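You operate a simulated robot arm through the tools that you are given. There is no shell and no other tool. Be economical: measure what you need, move in short steps, check, and stop when the job is done.

You are at the controls of a simulated robot arm. One attempt, no reset.

## Task
Let the hot plate cool and rub the glue smear off it.
Fine: switch it off, move its heel lift to the dark board, wait till the red lamp is out, use the felt block and set it back.
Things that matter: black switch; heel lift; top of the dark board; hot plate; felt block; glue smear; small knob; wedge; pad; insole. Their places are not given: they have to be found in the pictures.

The check looks at the end state, three seconds after you hand in, the way a careful person would. Anything else that was tipped, shoved, dropped, spilled or broken makes it a failure.

## Robot
A 7-joint arm with a two-finger parallel gripper, fixed in place. Base frame: the origin is at the foot of the arm, x ahead of it, y to its left, z up. Units: cm, rad, N and s.
With the tool pointing down near the work surface it reaches from about 24 to 68 cm from the base axis. Its first joint turns from -1.152 to 1.152 rad. Payload 2.4 kg.
Tool frame: the origin (TCP) lies between the finger pads and is the grasp point; the fingertips stand 3 cm ahead of it; z points along the fingers, y is the line along which they close. The gripper opens to 9.4 cm. The fingers are 2.8 cm wide and 1 cm thick; the gripper's body (5 by 9.6 cm) begins 5.5 cm behind the TCP.
Orientation is told as [roll, pitch, yaw] about the base's x, y, z axes, in that order, counted from this pose: with the fingers straight down and closing along the base's y, the tool's x points along the base's -x, its y along +y and its z along -z.

## Interface
- The arm moves only by the tool servo_tool. Its arguments are lists of equal length, an entry for each row: "slide": the shift along the base's x, y, z in cm, a list of three; "angular": the turn, a rotation vector about the base's x, y, z in rad, a list of three; "grip": the opening in per cent of the stroke, from 0 (shut) to 100 (fully open). In form: {"slide": [[dx, dy, dz], ...], "angular": [[ax, ay, az], ...], "grip": [grip, ...]}. A call has 1 to 8 rows; each row is the pose to reach, as a shift and turn from the pose commanded when the call began. A row lasts 0.2 s, in which the tool goes at most 5 cm and 0.15 rad; a call with a longer step from one row to the next is refused whole, and so is a gripper value outside its range. Where a pose cannot be reached the arm comes as near as it can. A force on the tool above 90 N (or 10 N above the force at the start of the call, whichever is more), or a blocked arm, ends the call early, and 0.2 s more pass. Each finger travels about 15.3 cm/s and halts on what it meets, pressing with about 31 N; the grip force reading is that of the motor and also rises with nothing between the fingers. The clock runs only during rows and for 0.2 s after the last one: add rows that repeat a pose to give the fingers time. The reply holds the time, the measured pose of the TCP, the force on the tool along the base axes, the opening and the grip force, in the units named above and with some noise.
- Cameras (640 x 400 px; columns grow to the right, rows downward): "scene" is fixed at [3.48, 47.79, 143.19]; the picture's right is [-0.75, -0.66, 0.00], its down [-0.44, 0.51, -0.74] and it looks along [0.48, -0.56, -0.68] (base axes); focal length 243 px, centre (320, 200). "wrist" rides on the gripper at [7.6, 1.4, -10.3] in the tool frame; the picture's right is [-0.18, 0.98, 0.00], its down [-0.75, -0.14, -0.64] and it looks along [-0.63, -0.12, 0.77] (tool axes); focal length 243 px, centre (320, 200).
- snapshot(camera): a new picture of that camera. It takes no simulated time.
- probe_pixels(camera, pixels): there is no depth. For up to 12 entries [column, row, z] of the newest picture of that camera ("zoom" is the newest enlarged one), the place [x, y] in the base frame at which the ray of that pixel passes the height z, good to about 0.3 cm. It takes no simulated time.
- inspect(camera, box): a new picture of the part [left, top, right, bottom] of that camera's present view, enlarged. It takes no simulated time.
- sign_off(): hands the job in; it is judged then, once.

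Work in short steps. Measure before you move; look again where a grasp or a placing could have gone wrong, and mend it. You have 80 turns and 46 pictures in all, those below and enlarged ones among them. Open the gripper and draw the arm clear of the work before you hand the job in, unless the task says otherwise; then end with one line.

The tools are called after "Emit:" as a command line: name --argument value ..., lists and objects as JSON in quotes. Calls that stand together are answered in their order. servo_tool: Moves the arm, as the interface text tells. Its arguments: {"type":"object","properties":{"slide":{"type":"array"},"angular":{"type":"array"},"grip":{"type":"array"}},"required":["slide","angular","grip"]} The other tools are called the same way: snapshot (camera) takes a picture; probe_pixels (camera, pixels) gives the place at which the rays of pixels pass given heights; inspect (camera, box) takes an enlarged picture of a part of a camera's view; sign_off () hands the job in.

At the start:

```text
clock: 0.0
position: [32.65, -5.59, 120.89]
ee_rot: [0.0, 0.0, 0.001]
force: [0.1, 0.5, 1.0]
finger_gap: 9.42
grip_force: 0.1
```

scene: 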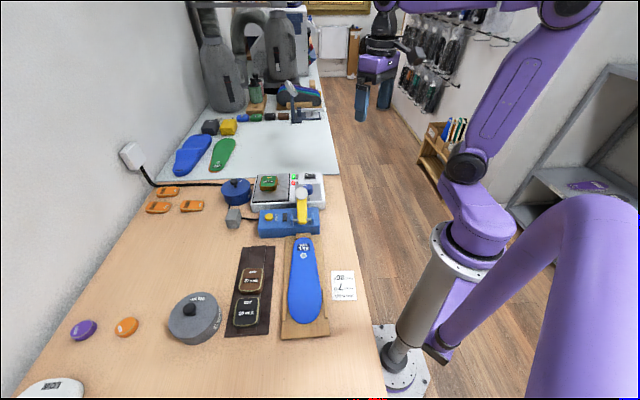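
wrist: 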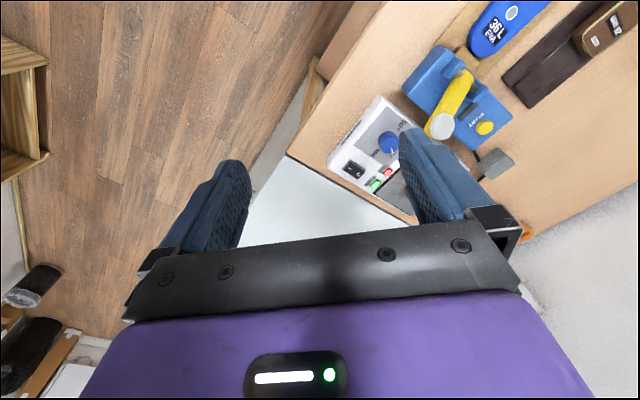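

The scene shows a hot plate device near (290,188), a blue holder below it, and a dark board at (250,290). I enlarge these areas first.

Emit:
inspect --camera "scene" --box '[210, 160, 340, 241]'

Emit:
inspect --camera "scene" --box '[140, 230, 370, 374]'

Emit:
inspect --camera "wrist" --box '[310, 20, 550, 220]'

```text
4.92 times, centred on (275, 200) of scene
```

zoom: 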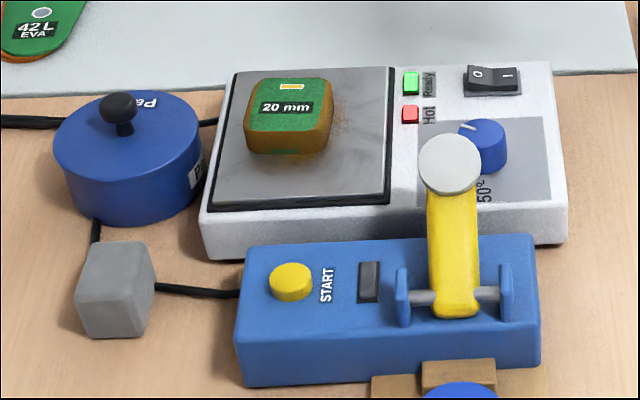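

```text
2.78 times, centred on (255, 302) of scene
```

zoom: 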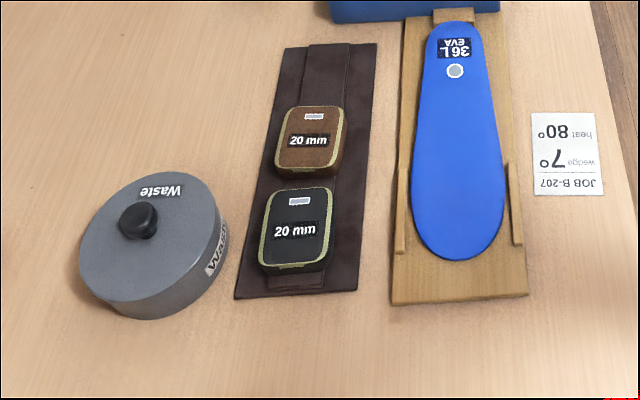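

```text
2.00 times, centred on (430, 120) of wrist
```

zoom: 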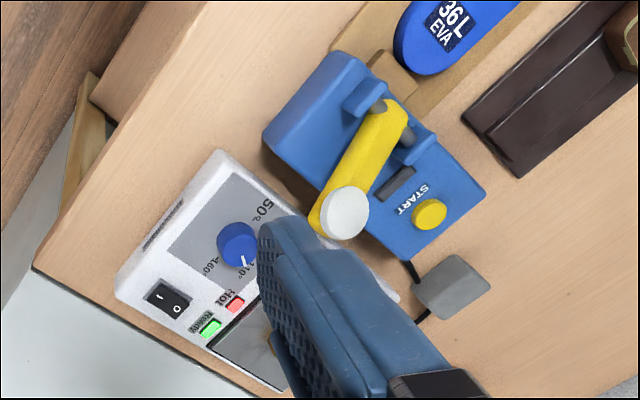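

I've found the green lift on the plate with the switch, lamps and dial beside it. Next I look for the felt block and the other objects.

Emit:
inspect --camera "scene" --box '[140, 80, 340, 205]'

Emit:
inspect --camera "scene" --box '[120, 165, 270, 260]'

Emit:
inspect --camera "scene" --box '[0, 280, 192, 400]'

```text
3.20 times, centred on (240, 142) of scene
```

zoom: 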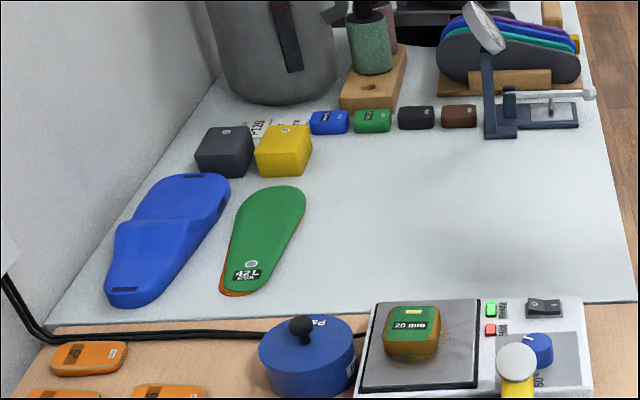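

```text
4.21 times, centred on (195, 212) of scene
```

zoom: 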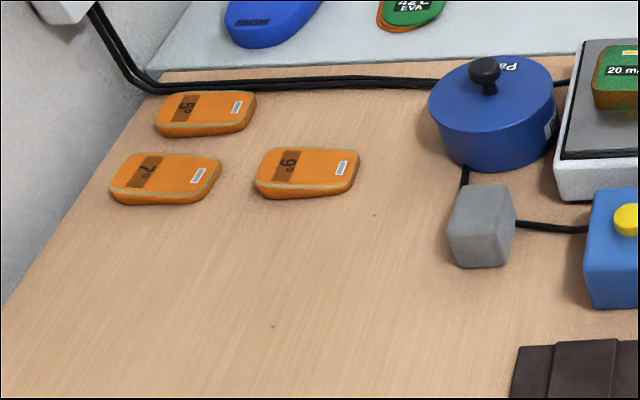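

```text
3.33 times, centred on (96, 340) of scene
```

zoom: 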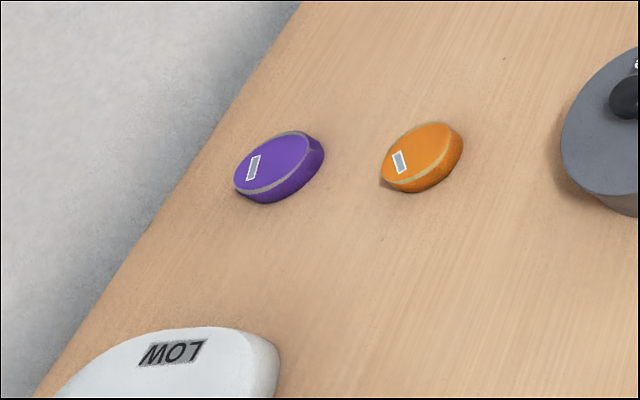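

The grey cube at (234,217) is probably the felt block. I measure the key points.

Emit:
probe_pixels --camera "scene" --pixels '[[253, 207, 90], [234, 222, 86], [233, 211, 90], [268, 184, 92], [310, 176, 92], [303, 191, 92], [293, 178, 91], [243, 248, 87], [270, 248, 87], [226, 335, 87], [267, 335, 87], [303, 218, 94]]'

Emit:
inspect --camera "scene" --box '[215, 235, 295, 285]'

Emit:
inspect --camera "scene" --box '[246, 168, 326, 218]'

```text
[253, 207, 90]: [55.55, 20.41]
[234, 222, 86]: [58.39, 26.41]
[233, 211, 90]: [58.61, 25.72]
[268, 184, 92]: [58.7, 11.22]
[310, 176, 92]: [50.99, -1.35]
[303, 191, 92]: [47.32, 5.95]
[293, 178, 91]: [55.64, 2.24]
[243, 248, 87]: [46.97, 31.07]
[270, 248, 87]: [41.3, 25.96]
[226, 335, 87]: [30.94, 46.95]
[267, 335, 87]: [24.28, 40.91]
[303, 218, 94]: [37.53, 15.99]
```

```text
8.00 times, centred on (255, 260) of scene
```

zoom: 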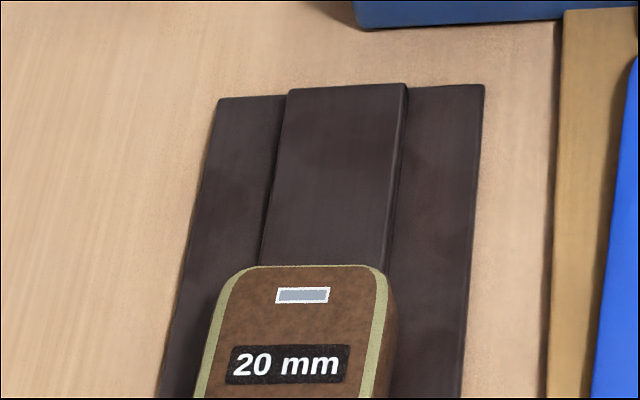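

```text
8.00 times, centred on (286, 193) of scene
```

zoom: 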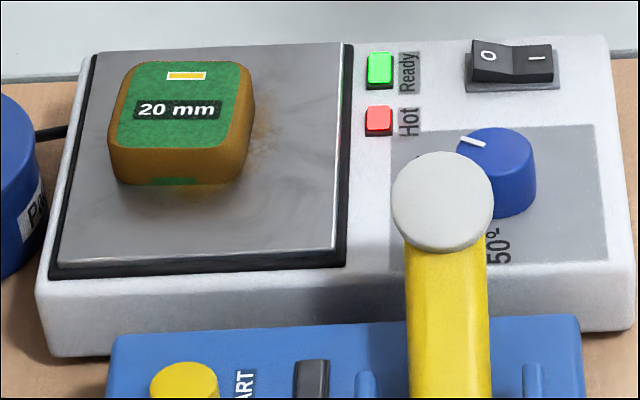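

The red lamp is lit. I raise nothing and move the wrist camera over the plate for a better view.

Emit:
servo_tool --slide '[[2, 4, -1], [4, 8, -2], [5.5, 12, -4], [7, 16, -6], [7, 16, -6]]' --angular '[[0, 0, 0], [0, 0, 0], [0, 0, 0], [0, 0, 0], [0, 0, 0]]' --grip '[100, 100, 100, 100, 100]'

Emit:
snapshot --camera "wrist"

```text
clock: 1.2
position: [39.96, 10.6, 114.86]
ee_rot: [0.0, 0.0, 0.0]
force: [-0.1, 0.1, 0.2]
finger_gap: 9.4
grip_force: 0.0
```

```text
35 pictures are left
```

wrist: 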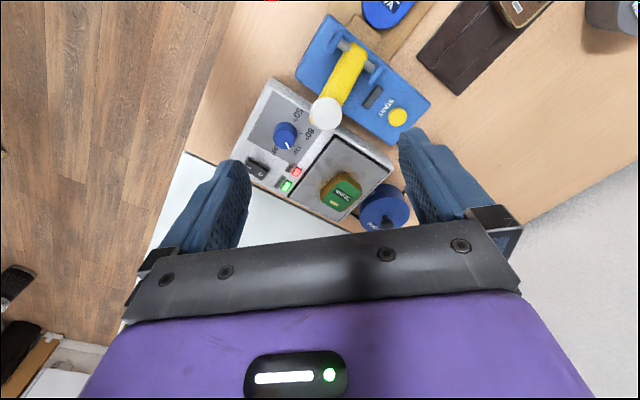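

The plate is at (340,180) in the wrist view and the switch is at (257,167). I enlarge that region.

Emit:
inspect --camera "wrist" --box '[230, 75, 422, 225]'

```text
2.67 times, centred on (326, 150) of wrist
```

zoom: 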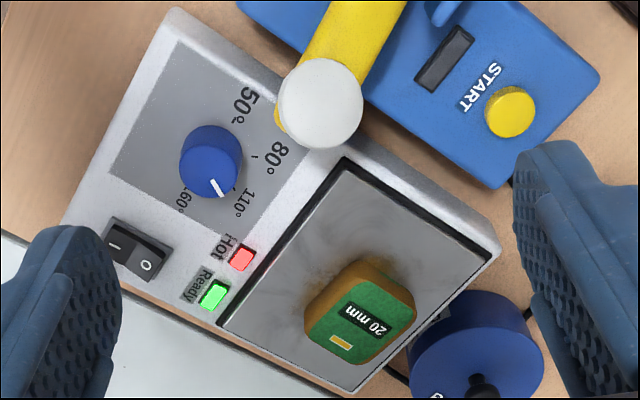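

I triangulate the heights using points I can identify in both views.

Emit:
probe_pixels --camera "zoom" --pixels '[[148, 263, 90], [148, 263, 94], [118, 242, 92], [240, 258, 91], [369, 318, 92], [369, 318, 96], [345, 160, 90], [222, 328, 90], [357, 388, 90], [492, 255, 90], [320, 100, 100], [211, 155, 93]]'

Emit:
probe_pixels --camera "scene" --pixels '[[307, 174.9, 90], [307, 174.9, 94], [313.3, 175.3, 92], [293.2, 183, 91], [268, 181.8, 92], [268, 181.8, 96], [287.4, 202.8, 90], [289.5, 173.5, 90], [257.5, 175, 90], [252, 201.5, 90], [301, 193, 100], [308, 187, 93]]'

```text
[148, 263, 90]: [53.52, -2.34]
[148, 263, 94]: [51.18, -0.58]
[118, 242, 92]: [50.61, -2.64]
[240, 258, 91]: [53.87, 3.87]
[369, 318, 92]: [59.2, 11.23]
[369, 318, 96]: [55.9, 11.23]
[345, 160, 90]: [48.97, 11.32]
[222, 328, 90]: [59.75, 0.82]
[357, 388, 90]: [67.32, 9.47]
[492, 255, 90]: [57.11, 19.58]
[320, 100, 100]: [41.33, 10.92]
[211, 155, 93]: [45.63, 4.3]
```

```text
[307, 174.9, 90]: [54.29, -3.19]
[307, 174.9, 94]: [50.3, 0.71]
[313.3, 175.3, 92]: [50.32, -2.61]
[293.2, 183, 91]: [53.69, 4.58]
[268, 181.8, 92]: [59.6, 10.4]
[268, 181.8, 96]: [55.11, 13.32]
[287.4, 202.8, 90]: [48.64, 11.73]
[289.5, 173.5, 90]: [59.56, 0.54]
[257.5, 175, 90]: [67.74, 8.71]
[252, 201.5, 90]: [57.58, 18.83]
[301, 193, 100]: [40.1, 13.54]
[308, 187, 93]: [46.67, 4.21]
```

The plate's corners agree at z≈90, with its edges at about ±45°. The switch's O end is near (52.6,-1.7,91.6) and the lift's top is near (58.3,11.2,93). I turn the tool by -0.80 to match and look closer.

Emit:
servo_tool --slide '[[1, -0.8, -1.3], [2, -1.6, -2.6], [3, -2.4, -4], [4, -3.3, -5.3], [5, -4.2, -6.6], [6, -5, -8], [6, -5, -8]]' --angular '[[0, 0, -0.134], [0, 0, -0.268], [0, 0, -0.402], [0, 0, -0.536], [0, 0, -0.67], [0, 0, -0.803], [0, 0, -0.803]]' --grip '[70, 40, 0, 0, 0, 0, 0]'

Emit:
snapshot --camera "wrist"

```text
clock: 2.8
position: [45.7, 5.28, 107.17]
ee_rot: [-0.001, 0.001, -0.803]
force: [-0.6, 0.1, -0.1]
finger_gap: 0.01
grip_force: 30.6
```

```text
33 pictures are left
```

wrist: 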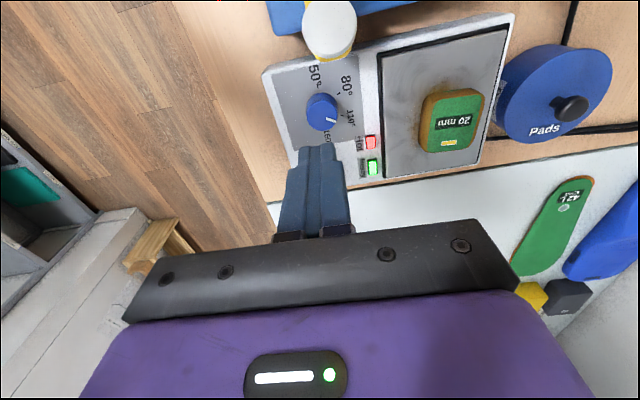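

The fingers hide the switch, but the lift is clear at (451,120). I enlarge it to measure.

Emit:
inspect --camera "wrist" --box '[360, 15, 520, 190]'

```text
2.29 times, centred on (440, 102) of wrist
```

zoom: 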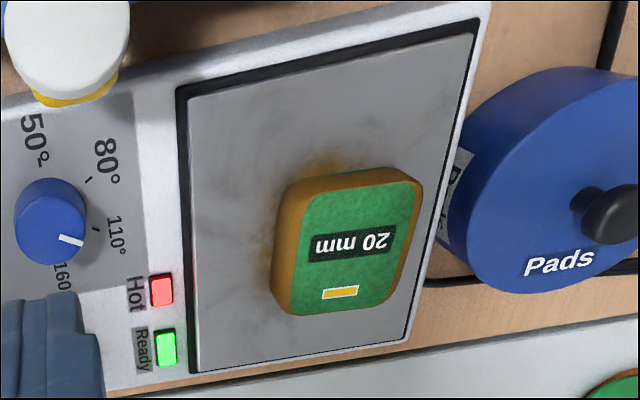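

I measure the lift's corners and the plate's corners.

Emit:
probe_pixels --camera "zoom" --pixels '[[302, 190, 93], [420, 180, 93], [398, 303, 93], [288, 312, 93], [190, 97, 90.5], [472, 35, 90.5], [405, 342, 90.5], [195, 372, 90.5], [318, 243, 93], [392, 237, 93], [325, 165, 90.5], [265, 250, 90.5]]'

Emit:
probe_pixels --camera "scene" --pixels '[[262.5, 176, 93], [277, 176.5, 93], [276.5, 186, 93], [261, 186.3, 93], [275.5, 190.5, 90.5], [261.5, 190.5, 90.5]]'

```text
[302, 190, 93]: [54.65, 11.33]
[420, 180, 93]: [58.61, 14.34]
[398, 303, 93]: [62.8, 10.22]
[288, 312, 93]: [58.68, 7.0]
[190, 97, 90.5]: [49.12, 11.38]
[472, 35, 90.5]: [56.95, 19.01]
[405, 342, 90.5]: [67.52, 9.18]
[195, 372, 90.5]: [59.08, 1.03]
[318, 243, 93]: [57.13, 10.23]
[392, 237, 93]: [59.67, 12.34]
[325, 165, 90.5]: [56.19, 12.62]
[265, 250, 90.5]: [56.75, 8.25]
```

```text
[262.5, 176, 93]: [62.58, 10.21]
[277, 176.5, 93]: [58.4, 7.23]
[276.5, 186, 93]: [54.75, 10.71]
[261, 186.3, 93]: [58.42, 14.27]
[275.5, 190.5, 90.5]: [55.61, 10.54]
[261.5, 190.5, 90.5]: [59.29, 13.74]
```

All the measurements agree: the lift's centre is (58.6,10.7), its top is z≈93 and the plate is z≈90.5. The rocker's centre is about (51.9,-2.5), with O towards +x+y. I bring the closed fingertips over the O half.

Emit:
servo_tool --slide '[[2.3, -2.3, 0], [4.6, -4.6, 0], [7, -7.0, -2], [7, -7, -5], [7, -7, -9], [7, -7, -9], [7, -7, -9]]' --angular '[[0, 0, 0], [0, 0, 0], [0, 0, 0], [0, 0, 0], [0, 0, 0], [0, 0, 0], [0, 0, 0]]' --grip '[0, 0, 0, 0, 0, 0, 0]'

Emit:
inspect --camera "scene" --box '[256, 143, 346, 213]'

Emit:
inspect --camera "wrist" --box '[220, 80, 460, 240]'

```text
clock: 4.4
position: [52.68, -1.78, 97.77]
ee_rot: [0.0, 0.0, -0.801]
force: [-0.4, 0.3, -0.1]
finger_gap: 0.0
grip_force: 31.4
```

```text
5.71 times, centred on (301, 178) of scene
```

zoom: 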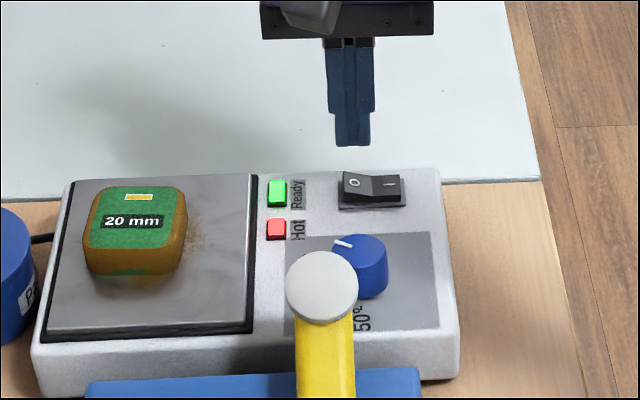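

```text
2.50 times, centred on (340, 160) of wrist
```

zoom: 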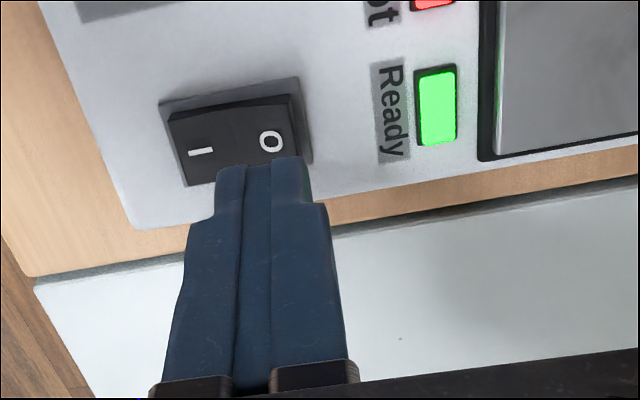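

The O half stands up and the I half is down. I measure the rocker from this view.

Emit:
probe_pixels --camera "zoom" --pixels '[[270, 141, 91.7], [200, 152, 91.3], [290, 97, 92], [170, 118, 91.3], [262, 163, 94.5], [165, 100, 90.8], [298, 78, 90.8], [312, 160, 90.8]]'

```text
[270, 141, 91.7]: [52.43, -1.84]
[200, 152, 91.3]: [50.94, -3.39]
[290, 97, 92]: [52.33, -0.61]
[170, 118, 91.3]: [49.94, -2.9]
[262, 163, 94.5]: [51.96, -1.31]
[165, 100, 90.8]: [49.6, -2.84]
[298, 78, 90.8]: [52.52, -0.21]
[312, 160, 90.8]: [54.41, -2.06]
```

The tip is about 0.3 cm too near the rocker's centre, so I shift it. Then I descend gently onto the O end.

Emit:
servo_tool --slide '[[0.3, 0.3, -1.5], [0.3, 0.3, -2.3], [0.3, 0.3, -2.6], [0.3, 0.3, -2.9], [0.3, 0.3, -3.1]]' --angular '[[0, 0, 0], [0, 0, 0], [0, 0, 0], [0, 0, 0], [0, 0, 0]]' --grip '[0, 0, 0, 0, 0]'

Emit:
inspect --camera "scene" --box '[256, 143, 346, 213]'

```text
clock: 5.6
position: [53.07, -1.32, 94.91]
ee_rot: [0.001, 0.0, -0.803]
force: [0.2, -0.2, -0.2]
finger_gap: 0.01
grip_force: 30.9
```

```text
5.71 times, centred on (301, 178) of scene
```

zoom: 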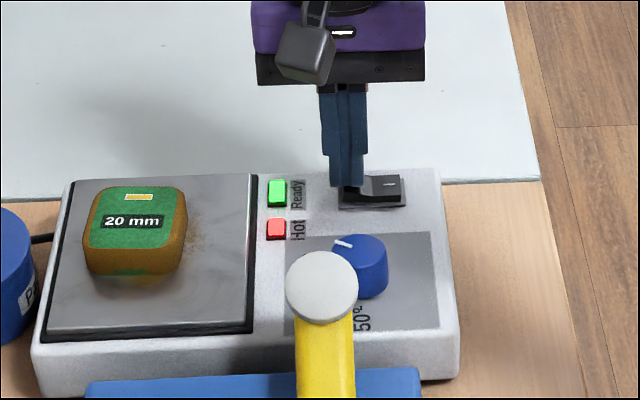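

There's no force yet, with the tip at 91.9. I press further in small steps.

Emit:
servo_tool --slide '[[0, 0, -0.2], [0, 0, -0.4], [0, 0, -0.6], [0, 0, -0.8], [0, 0, -0.8]]' --angular '[[0, 0, 0], [0, 0, 0], [0, 0, 0], [0, 0, 0], [0, 0, 0]]' --grip '[0, 0, 0, 0, 0]'

Emit:
inspect --camera "scene" --box '[256, 143, 346, 213]'

```text
clock: 6.8
position: [53.04, -1.37, 94.4]
ee_rot: [0.004, -0.004, -0.803]
force: [-21.2, -2.0, 69.9]
finger_gap: 0.0
grip_force: 31.3
```

```text
5.71 times, centred on (301, 178) of scene
```

zoom: 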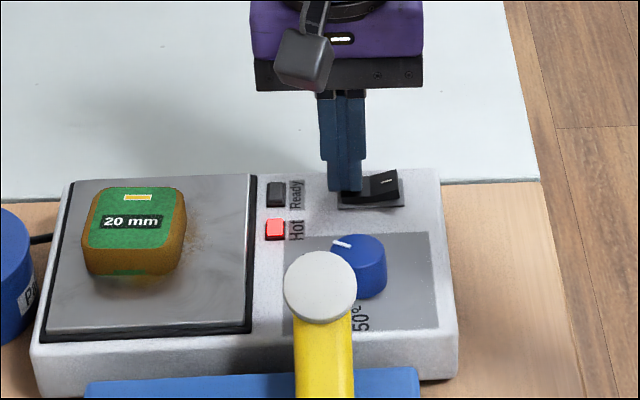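

The switch has flipped: Ready is dark and Hot is still lit. I lift off, go over the lift and open the gripper.

Emit:
servo_tool --slide '[[0, 0, 3], [0, 0, 7], [1.5, 3.5, 9], [3, 7, 9], [4.2, 9.5, 9], [5.5, 12, 9], [5.5, 12, 9]]' --angular '[[0, 0, 0], [0, 0, 0], [0, 0, 0], [0, 0, 0], [0, 0, 0], [0, 0, 0], [0, 0, 0]]' --grip '[0, 0, 30, 60, 85, 85, 85]'

Emit:
snapshot --camera "wrist"

```text
clock: 8.4
position: [58.7, 11.0, 103.14]
ee_rot: [-0.001, -0.002, -0.803]
force: [-0.2, 0.6, -0.3]
finger_gap: 7.98
grip_force: 0.1
```

```text
27 pictures are left
```

wrist: 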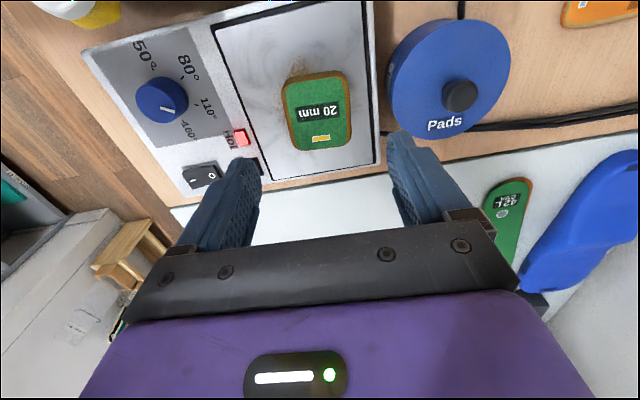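

I check the lift's centre again and the pot's clearance.

Emit:
probe_pixels --camera "wrist" --pixels '[[288, 87, 93], [346, 73, 93], [352, 140, 93], [296, 149, 93], [388, 90, 91], [392, 125, 91], [460, 95, 95]]'

```text
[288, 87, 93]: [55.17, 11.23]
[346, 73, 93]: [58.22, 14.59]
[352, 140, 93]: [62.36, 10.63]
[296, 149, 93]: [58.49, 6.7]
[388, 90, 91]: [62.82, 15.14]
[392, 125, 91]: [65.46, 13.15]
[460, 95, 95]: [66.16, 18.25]
```

The pot stands close to the +x+y side of the lift. I measure it from the scene view before choosing the opening.

Emit:
probe_pixels --camera "scene" --pixels '[[251.5, 189, 92], [221, 190, 92], [236, 201, 92], [237, 179, 92], [251.5, 189, 90], [250, 198, 86], [234, 206, 86]]'

Emit:
probe_pixels --camera "wrist" --pixels '[[387, 95, 92], [510, 50, 92], [440, 20, 92], [455, 137, 92], [387, 95, 89]]'

```text
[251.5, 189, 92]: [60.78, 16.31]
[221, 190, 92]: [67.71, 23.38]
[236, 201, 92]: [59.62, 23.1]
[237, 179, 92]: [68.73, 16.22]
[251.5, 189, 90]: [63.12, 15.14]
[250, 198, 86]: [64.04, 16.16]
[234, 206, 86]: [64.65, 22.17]
```

```text
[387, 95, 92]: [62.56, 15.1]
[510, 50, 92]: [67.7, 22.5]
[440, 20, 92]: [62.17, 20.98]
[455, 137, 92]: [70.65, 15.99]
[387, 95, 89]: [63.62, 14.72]
```

The pot's lid is at z≈91, about 5.9 cm from the lift's centre along the closing line. I narrow the gripper to 7 cm and descend around the lift.

Emit:
servo_tool --slide '[[-0.1, -0.2, 0], [-0.1, -0.2, -3.5], [-0.1, -0.2, -6.5], [-0.1, -0.2, -8], [-0.1, -0.2, -8.7], [-0.1, -0.2, -8.7]]' --angular '[[0, 0, -0.01], [0, 0, -0.02], [0, 0, -0.02], [0, 0, -0.02], [0, 0, -0.02], [0, 0, -0.02]]' --grip '[75, 75, 75, 75, 75, 75]'

Emit:
inspect --camera "scene" --box '[216, 143, 326, 213]'

Emit:
inspect --camera "wrist" --box '[180, 0, 480, 220]'

```text
clock: 9.8
position: [58.41, 10.31, 94.22]
ee_rot: [-0.001, 0.0, -0.823]
force: [-0.4, 0.2, 4.0]
finger_gap: 7.05
grip_force: 0.1
```

```text
5.71 times, centred on (271, 178) of scene
```

zoom: 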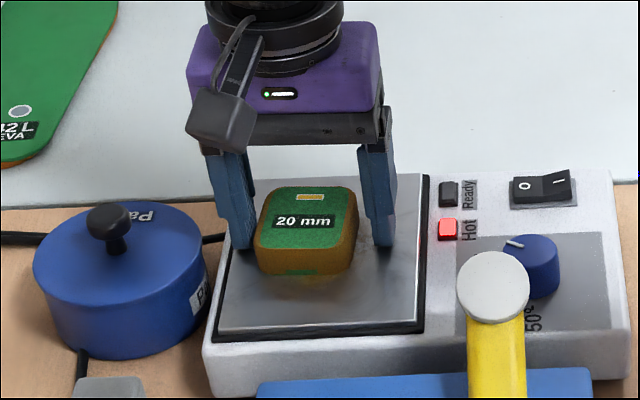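

```text
1.82 times, centred on (330, 110) of wrist
```

zoom: 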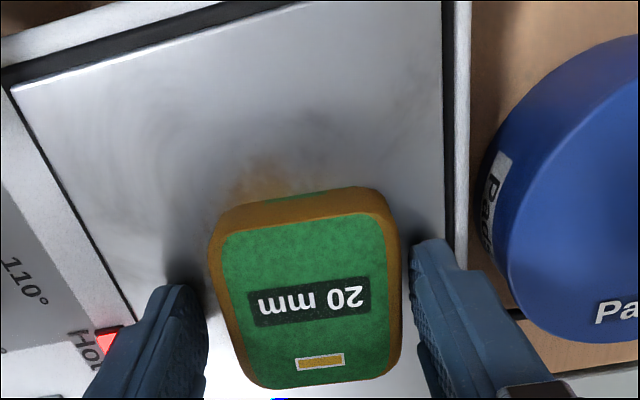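

The fingers straddle the lift, and 4 N in z hints that the tips touch the plate. I rise by 0.3 cm, then close.

Emit:
servo_tool --slide '[[0, 0.2, 0.35], [0, 0.2, 0.35], [0, 0.2, 0.35], [0, 0.2, 0.35], [0, 0.2, 0.35]]' --angular '[[0, 0, 0], [0, 0, 0], [0, 0, 0], [0, 0, 0], [0, 0, 0]]' --grip '[75, 55, 40, 40, 40]'

```text
clock: 11.0
position: [58.27, 10.6, 94.52]
ee_rot: [-0.001, 0.001, -0.82]
force: [-0.1, -0.2, -0.5]
finger_gap: 5.16
grip_force: 30.7
```

The lift is held at 5.16 cm. I raise it.

Emit:
servo_tool --slide '[[0, 0, 0.5], [0, 0, 2], [0, 0, 5], [0, 0, 9], [-2, 1.5, 11], [-5, 4, 12], [-5, 4, 12]]' --angular '[[0, 0, 0], [0, 0, 0], [0, 0, 0], [0, 0, 0], [0, 0, 0], [0, 0, 0], [0, 0, 0]]' --grip '[40, 40, 40, 40, 40, 40, 40]'

Emit:
inspect --camera "scene" --box '[216, 100, 346, 213]'

Emit:
snapshot --camera "wrist"

```text
clock: 12.6
position: [53.26, 14.58, 106.31]
ee_rot: [0.0, 0.001, -0.821]
force: [0.1, -0.4, -0.7]
finger_gap: 5.16
grip_force: 30.6
```

```text
3.54 times, centred on (281, 156) of scene
```

zoom: 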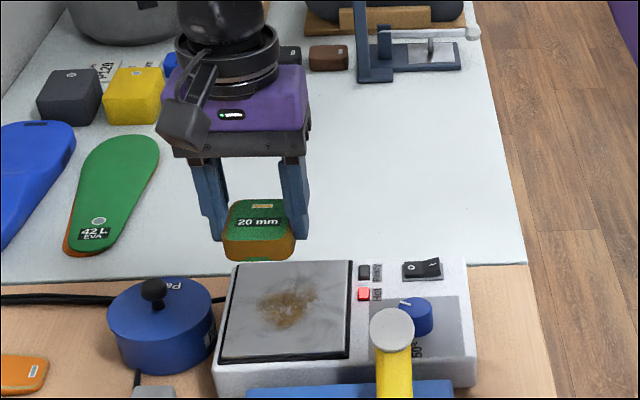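

```text
23 pictures are left
```

wrist: 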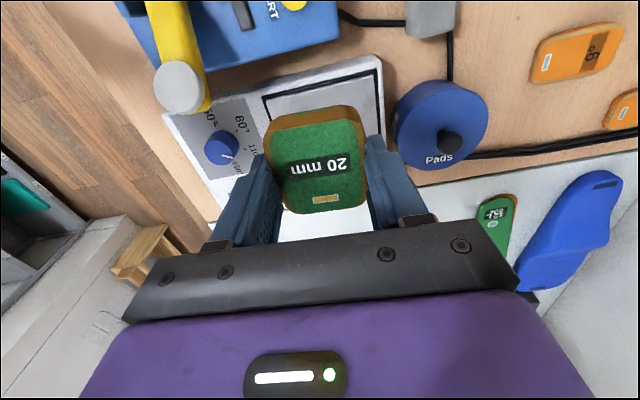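

The lift hangs in the gripper and the brown glue smear shows at scene (297,186). I measure the free end of the dark board.

Emit:
probe_pixels --camera "scene" --pixels '[[242.3, 247.3, 86.5], [275.5, 245.5, 86.5], [251.2, 246, 87], [266, 245.4, 87], [266, 245.4, 88], [245.5, 268.5, 90], [261.5, 268.5, 90], [262, 285, 90], [239, 289, 90], [253, 278, 90], [245, 268.5, 89], [263, 268.5, 89]]'

```text
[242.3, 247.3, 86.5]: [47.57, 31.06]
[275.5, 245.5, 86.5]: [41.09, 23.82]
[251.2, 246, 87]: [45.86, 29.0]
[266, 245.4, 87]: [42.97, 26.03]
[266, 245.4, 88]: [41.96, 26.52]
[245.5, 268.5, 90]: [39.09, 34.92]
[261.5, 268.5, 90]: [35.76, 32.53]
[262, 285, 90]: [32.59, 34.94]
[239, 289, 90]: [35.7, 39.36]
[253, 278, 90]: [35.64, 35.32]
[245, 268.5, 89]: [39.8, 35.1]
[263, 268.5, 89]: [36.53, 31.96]
```

The free end of the board runs about 8.9 cm from its edge (44.3,27.5) to the brown lift. I aim for about (41.4,30.2), but first move to one side to verify with the wrist camera.

Emit:
servo_tool --slide '[[-1, 2, 3], [-4, 5, 4], [-8, 7, 4], [-12, 9, 4], [-16, 11, 4], [-20.5, 12, 4], [-20.5, 12, 4]]' --angular '[[0, 0, 0], [0, 0, 0], [0, 0, 0], [0, 0, 0], [0, 0, 0], [0, 0, 0], [0, 0, 0]]' --grip '[40, 40, 40, 40, 40, 40, 40]'

Emit:
snapshot --camera "wrist"

```text
clock: 14.2
position: [33.14, 26.64, 110.94]
ee_rot: [0.0, 0.001, -0.819]
force: [0.2, 0.5, -0.5]
finger_gap: 5.15
grip_force: 31.5
```

```text
22 pictures are left
```

wrist: 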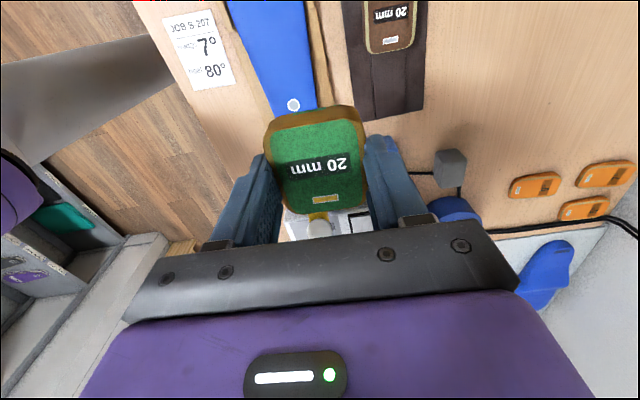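

The board's end is visible at (375,122)-(423,112), and the brown lift's edge at (370-413,50). I probe them.

Emit:
probe_pixels --camera "wrist" --pixels '[[375, 122, 86.5], [423, 111, 86.5], [400, 117, 87], [371, 54, 88], [412, 46, 88], [392, 54, 88], [370, 0, 88], [448, 162, 86], [435, 150, 90], [465, 150, 90], [467, 187, 90], [438, 187, 90]]'

Emit:
inspect --camera "wrist" --box '[330, 0, 490, 200]'

```text
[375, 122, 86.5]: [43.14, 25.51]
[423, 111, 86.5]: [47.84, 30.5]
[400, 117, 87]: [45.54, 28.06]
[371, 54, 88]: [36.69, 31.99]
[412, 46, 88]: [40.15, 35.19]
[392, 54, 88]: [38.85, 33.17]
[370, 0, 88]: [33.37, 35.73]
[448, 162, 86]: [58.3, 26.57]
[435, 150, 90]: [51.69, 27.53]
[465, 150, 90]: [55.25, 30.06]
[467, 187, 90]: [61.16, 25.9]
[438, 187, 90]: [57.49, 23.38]
```

```text
2.00 times, centred on (410, 100) of wrist
```

zoom: 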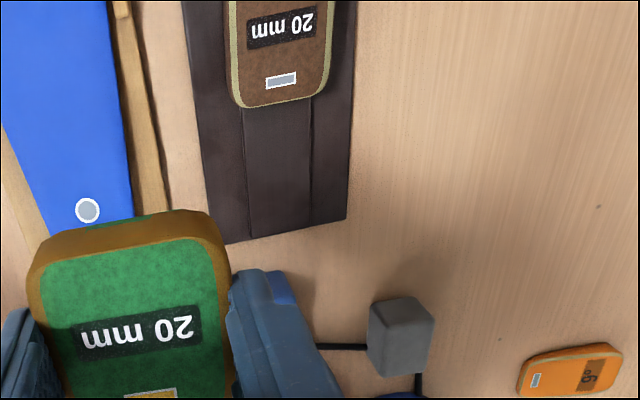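

The target centre is (42.0,30.5), rotated +0.06 rad to line up with the board. I move over it and descend to TCP z≈93.

Emit:
servo_tool --slide '[[4.4, 2, 0], [8.9, 3.9, 0], [8.9, 3.9, -4.5], [8.9, 3.9, -9], [8.9, 3.9, -13.5], [8.9, 3.9, -17], [8.9, 3.9, -17]]' --angular '[[0, 0, 0.03], [0, 0, 0.06], [0, 0, 0.06], [0, 0, 0.06], [0, 0, 0.06], [0, 0, 0.06], [0, 0, 0.06]]' --grip '[40, 40, 40, 40, 40, 40, 40]'

Emit:
inspect --camera "wrist" --box '[200, 0, 480, 220]'

Emit:
inspect --camera "scene" --box '[205, 210, 335, 300]'

```text
clock: 15.8
position: [41.86, 30.22, 93.66]
ee_rot: [-0.001, -0.001, -0.763]
force: [-0.5, -0.1, -0.2]
finger_gap: 5.14
grip_force: 30.7
```

```text
1.82 times, centred on (340, 110) of wrist
```

zoom: 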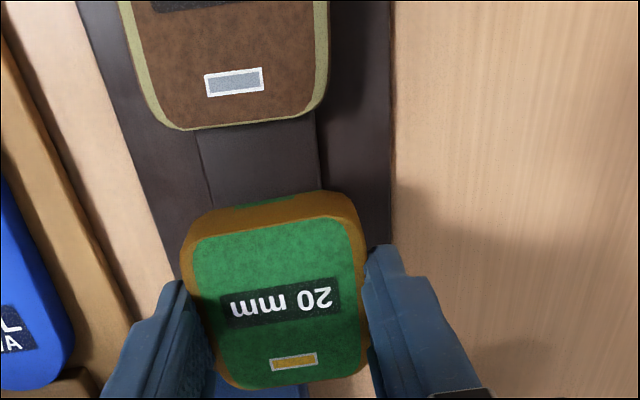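

```text
4.44 times, centred on (270, 255) of scene
```

zoom: 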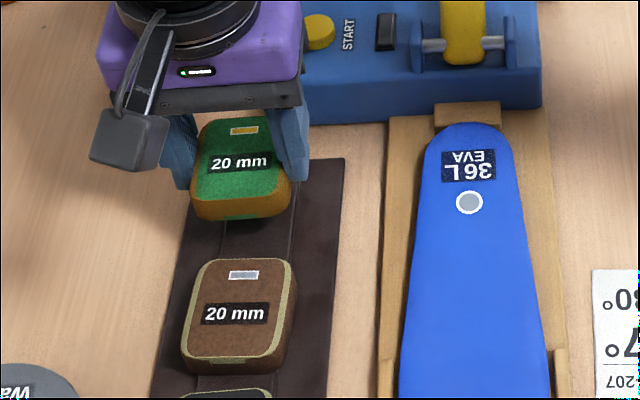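

Alignment looks good. I lower slowly while watching the force.

Emit:
servo_tool --slide '[[0.1, 0.15, -0.8], [0.1, 0.15, -1.4], [0.1, 0.15, -1.7], [0.1, 0.15, -2.0], [0.1, 0.15, -2.2]]' --angular '[[0, 0, 0], [0, 0, 0], [0, 0, 0], [0, 0, 0], [0, 0, 0]]' --grip '[40, 40, 40, 40, 40]'

```text
clock: 17.0
position: [41.97, 30.66, 91.45]
ee_rot: [0.001, 0.001, -0.764]
force: [-0.2, 0.5, 0.1]
finger_gap: 5.16
grip_force: 31.4
```

No contact yet, so I lower further in fine steps.

Emit:
servo_tool --slide '[[0, 0, -0.2], [0, 0, -0.4], [0, 0, -0.5], [0, 0, -0.6]]' --angular '[[0, 0, 0], [0, 0, 0], [0, 0, 0], [0, 0, 0]]' --grip '[40, 40, 40, 40]'

Emit:
inspect --camera "scene" --box '[205, 210, 335, 300]'

```text
clock: 18.0
position: [41.93, 30.66, 90.88]
ee_rot: [0.0, 0.0, -0.761]
force: [0.5, 0.5, -0.5]
finger_gap: 5.13
grip_force: 31.2
```

```text
4.44 times, centred on (270, 255) of scene
```

zoom: 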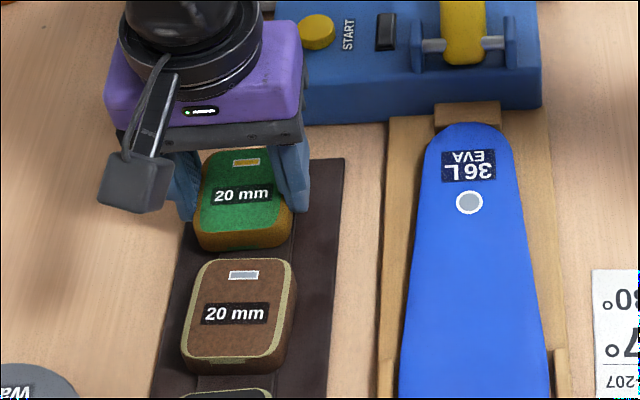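

Still no contact. I continue down gently.

Emit:
servo_tool --slide '[[0, 0, -0.2], [0, 0, -0.35], [0, 0, -0.5], [0, 0, -0.6]]' --angular '[[0, 0, 0], [0, 0, 0], [0, 0, 0], [0, 0, 0]]' --grip '[40, 40, 40, 40]'

```text
clock: 19.0
position: [42.07, 30.82, 90.46]
ee_rot: [0.003, -0.001, -0.762]
force: [-1.8, -5.0, 29.7]
finger_gap: 5.17
grip_force: 30.6
```

Contact, at about 30 N. I ease up slightly, open, and look.

Emit:
servo_tool --slide '[[0, 0, 0.15], [0, 0, 0.2], [0, 0, 0.2], [0, 0, 0.2]]' --angular '[[0, 0, 0], [0, 0, 0], [0, 0, 0], [0, 0, 0]]' --grip '[40, 55, 70, 70]'

Emit:
servo_tool --slide '[[0, 0, 3], [0, 0, 7], [0, 0, 11], [0, 0, 15], [0, 0, 15]]' --angular '[[0, 0, 0], [0, 0, 0], [0, 0, 0], [0, 0, 0], [0, 0, 0]]' --grip '[70, 70, 70, 70, 70]'

Emit:
inspect --camera "scene" --box '[205, 165, 335, 300]'

Emit:
snapshot --camera "wrist"

```text
clock: 20.0
position: [41.94, 30.7, 90.43]
ee_rot: [0.0, 0.0, -0.764]
force: [-0.5, 1.1, 0.3]
finger_gap: 6.58
grip_force: 0.0
```

```text
clock: 21.2
position: [41.93, 30.9, 105.53]
ee_rot: [-0.001, 0.0, -0.762]
force: [-0.5, 0.3, -0.1]
finger_gap: 6.57
grip_force: 0.0
```

```text
2.96 times, centred on (270, 232) of scene
```

zoom: 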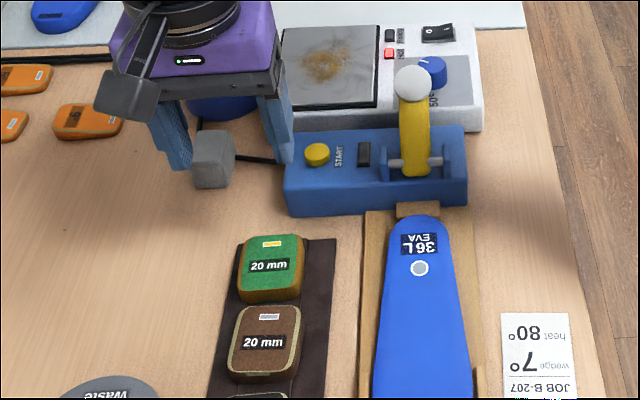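

```text
16 pictures are left
```

wrist: 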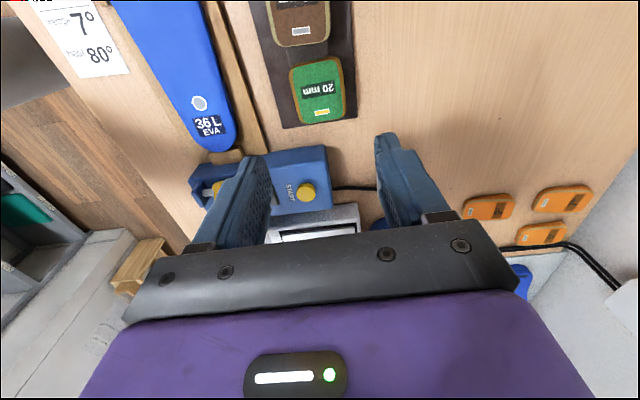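

The lift rests on the board next to the brown one. The Hot lamp is still lit. While it cools I move to look closely at the grey cube, which may be the felt block, and probe the far blocks for comparison.

Emit:
servo_tool --slide '[[3, 0.3, 0], [6, 0.5, 0], [10, 0.5, 0], [10, 0.5, -1], [10, 0.5, -1]]' --angular '[[0, 0, 0], [0, 0, 0], [0, 0, 0], [0, 0, 0], [0, 0, 0]]' --grip '[90, 100, 100, 100, 100]'

Emit:
snapshot --camera "wrist"

Emit:
probe_pixels --camera "scene" --pixels '[[210, 130, 87], [229, 132, 87]]'

```text
clock: 22.4
position: [51.92, 31.23, 104.39]
ee_rot: [0.0, 0.001, -0.762]
force: [1.0, 0.3, -0.6]
finger_gap: 9.41
grip_force: 0.0
```

```text
15 pictures are left
```

wrist: 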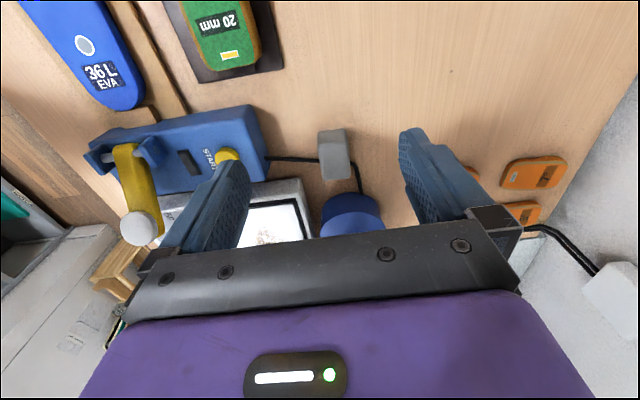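

```text
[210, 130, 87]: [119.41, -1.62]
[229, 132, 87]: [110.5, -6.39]
```

The far blocks are out of reach, so the grey cube at (335,155) is the felt block. I enlarge it and measure.

Emit:
inspect --camera "wrist" --box '[250, 100, 410, 200]'

```text
4.00 times, centred on (330, 150) of wrist
```

zoom: 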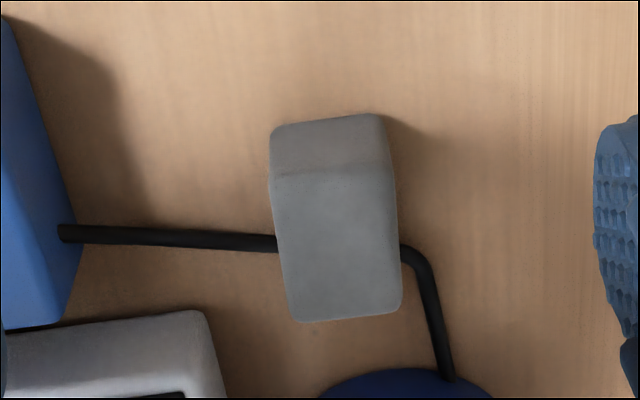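

I measure the top face and base of the block.

Emit:
probe_pixels --camera "zoom" --pixels '[[272, 128, 86], [378, 113, 86], [270, 175, 89], [388, 165, 89], [270, 175, 90], [388, 165, 90], [400, 308, 90], [295, 322, 90], [400, 308, 91], [295, 322, 91], [60, 235, 86.4], [440, 375, 86.4]]'

Emit:
probe_pixels --camera "scene" --pixels '[[227.5, 209.5, 90], [239.5, 209.5, 90], [242, 217, 90], [227, 218, 90], [227.5, 209.5, 91], [239.5, 209.5, 91], [228, 228, 86], [239.5, 228.5, 86], [227, 218, 89], [242, 217, 89]]'

```text
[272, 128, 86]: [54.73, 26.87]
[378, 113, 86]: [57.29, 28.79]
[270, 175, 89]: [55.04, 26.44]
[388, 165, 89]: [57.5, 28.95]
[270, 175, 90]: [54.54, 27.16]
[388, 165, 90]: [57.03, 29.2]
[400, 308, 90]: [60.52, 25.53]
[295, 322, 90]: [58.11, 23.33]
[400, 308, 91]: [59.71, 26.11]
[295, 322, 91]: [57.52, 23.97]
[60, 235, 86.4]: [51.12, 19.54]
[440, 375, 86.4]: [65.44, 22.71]
```

```text
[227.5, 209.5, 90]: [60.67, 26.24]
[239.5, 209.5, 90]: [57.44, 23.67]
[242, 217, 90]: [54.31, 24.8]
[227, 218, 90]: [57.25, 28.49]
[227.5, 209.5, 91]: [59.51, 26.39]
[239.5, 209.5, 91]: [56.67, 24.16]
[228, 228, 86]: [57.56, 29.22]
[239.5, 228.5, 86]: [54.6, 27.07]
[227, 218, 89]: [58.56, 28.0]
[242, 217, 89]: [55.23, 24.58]
```

The block's centre is about (57.5,26.2), 3.3×4.9×4 cm, with its top at z≈90 and its short axis at about 43°. I move over it, narrow the gripper to 5.6 cm, descend to TCP z≈93 and look.

Emit:
servo_tool --slide '[[2.8, -2.5, 0], [5.6, -5.0, 0], [5.6, -5.0, -4], [5.6, -5.0, -8], [5.6, -5.0, -11], [5.6, -5.0, -11]]' --angular '[[0, 0, -0.02], [0, 0, -0.04], [0, 0, -0.04], [0, 0, -0.04], [0, 0, -0.04], [0, 0, -0.04]]' --grip '[80, 60, 60, 60, 60, 60]'

Emit:
snapshot --camera "wrist"

Emit:
inspect --camera "scene" --box '[205, 160, 335, 241]'

```text
clock: 23.8
position: [57.74, 26.21, 93.43]
ee_rot: [-0.001, 0.0, -0.802]
force: [-0.6, -0.3, 0.2]
finger_gap: 5.66
grip_force: 0.0
```

```text
13 pictures are left
```

wrist: 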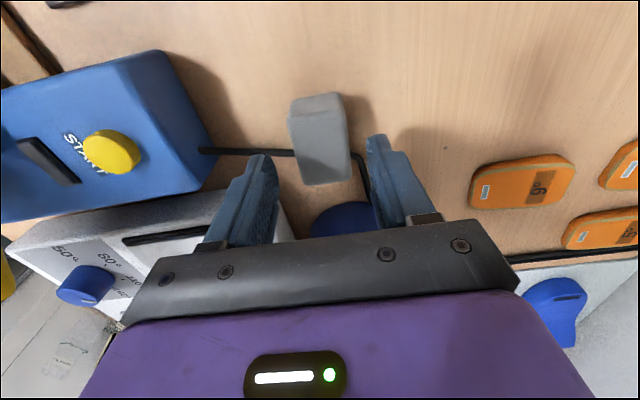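

```text
4.92 times, centred on (270, 200) of scene
```

zoom: 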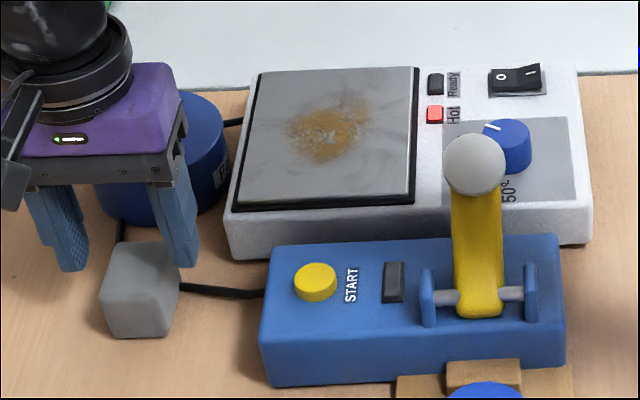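

The tips are level with the block's top and straddle it. I check its position from this view.

Emit:
probe_pixels --camera "wrist" --pixels '[[291, 118, 90], [341, 107, 90], [349, 176, 90], [305, 184, 90], [290, 100, 86], [338, 93, 86]]'

```text
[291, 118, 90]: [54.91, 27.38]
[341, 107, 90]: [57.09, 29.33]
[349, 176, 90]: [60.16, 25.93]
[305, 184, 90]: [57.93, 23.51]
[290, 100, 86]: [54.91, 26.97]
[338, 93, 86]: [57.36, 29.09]
```

The centre is (57.5,26.5). I trim the position, descend 3 cm and close on the block.

Emit:
servo_tool --slide '[[-0.2, 0.25, -1], [-0.2, 0.25, -2], [-0.2, 0.25, -3], [-0.2, 0.25, -3], [-0.2, 0.25, -3], [-0.2, 0.25, -3], [-0.2, 0.25, -3]]' --angular '[[0, 0, 0], [0, 0, 0], [0, 0, 0], [0, 0, 0], [0, 0, 0], [0, 0, 0], [0, 0, 0]]' --grip '[60, 60, 60, 60, 40, 20, 20]'

```text
clock: 25.4
position: [57.51, 26.33, 90.53]
ee_rot: [-0.001, 0.0, -0.801]
force: [0.5, -0.5, 1.3]
finger_gap: 3.47
grip_force: 30.5
```

The block is held at 3.47 cm. I lift it, then stay away from the plate while it cools.

Emit:
servo_tool --slide '[[0, 0, 1], [0, 0, 4], [0, 0, 8], [0, 0, 10], [0, 0, 10], [0, 0, 10], [0, 0, 10], [0, 0, 10]]' --angular '[[0, 0, 0], [0, 0, 0], [0, 0, 0], [0, 0, 0], [0, 0, 0], [0, 0, 0], [0, 0, 0], [0, 0, 0]]' --grip '[20, 20, 20, 20, 20, 20, 20, 20]'

Emit:
servo_tool --slide '[[0, 0, 0], [0, 0, 0], [0, 0, 0], [0, 0, 0], [0, 0, 0], [0, 0, 0], [0, 0, 0], [0, 0, 0]]' --angular '[[0, 0, 0], [0, 0, 0], [0, 0, 0], [0, 0, 0], [0, 0, 0], [0, 0, 0], [0, 0, 0], [0, 0, 0]]' --grip '[20, 20, 20, 20, 20, 20, 20, 20]'

Emit:
servo_tool --slide '[[0, 0, 0], [0, 0, 0], [0, 0, 0], [0, 0, 0], [0, 0, 0], [0, 0, 0], [0, 0, 0], [0, 0, 0]]' --angular '[[0, 0, 0], [0, 0, 0], [0, 0, 0], [0, 0, 0], [0, 0, 0], [0, 0, 0], [0, 0, 0], [0, 0, 0]]' --grip '[20, 20, 20, 20, 20, 20, 20, 20]'

Emit:
inspect --camera "scene" --box '[205, 160, 335, 241]'

```text
clock: 27.2
position: [57.44, 26.44, 100.33]
ee_rot: [-0.001, 0.001, -0.804]
force: [0.1, 0.2, -0.2]
finger_gap: 3.47
grip_force: 31.7
```

```text
clock: 29.0
position: [57.49, 26.49, 100.37]
ee_rot: [0.001, 0.001, -0.804]
force: [0.2, -0.2, 0.7]
finger_gap: 3.47
grip_force: 30.3
```

```text
clock: 30.8
position: [57.42, 26.46, 100.37]
ee_rot: [0.0, -0.001, -0.803]
force: [0.2, 0.7, -0.2]
finger_gap: 3.49
grip_force: 31.0
```

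```text
4.92 times, centred on (270, 200) of scene
```

zoom: 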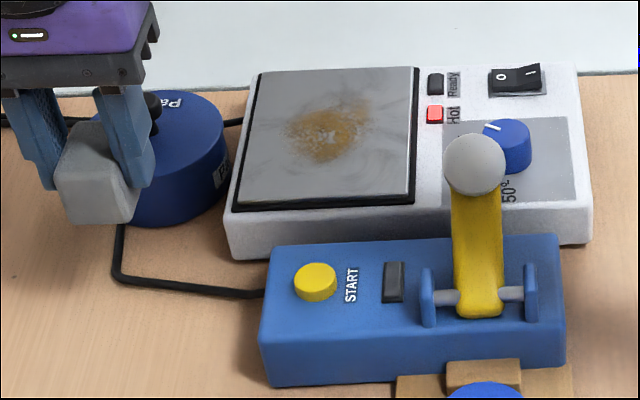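

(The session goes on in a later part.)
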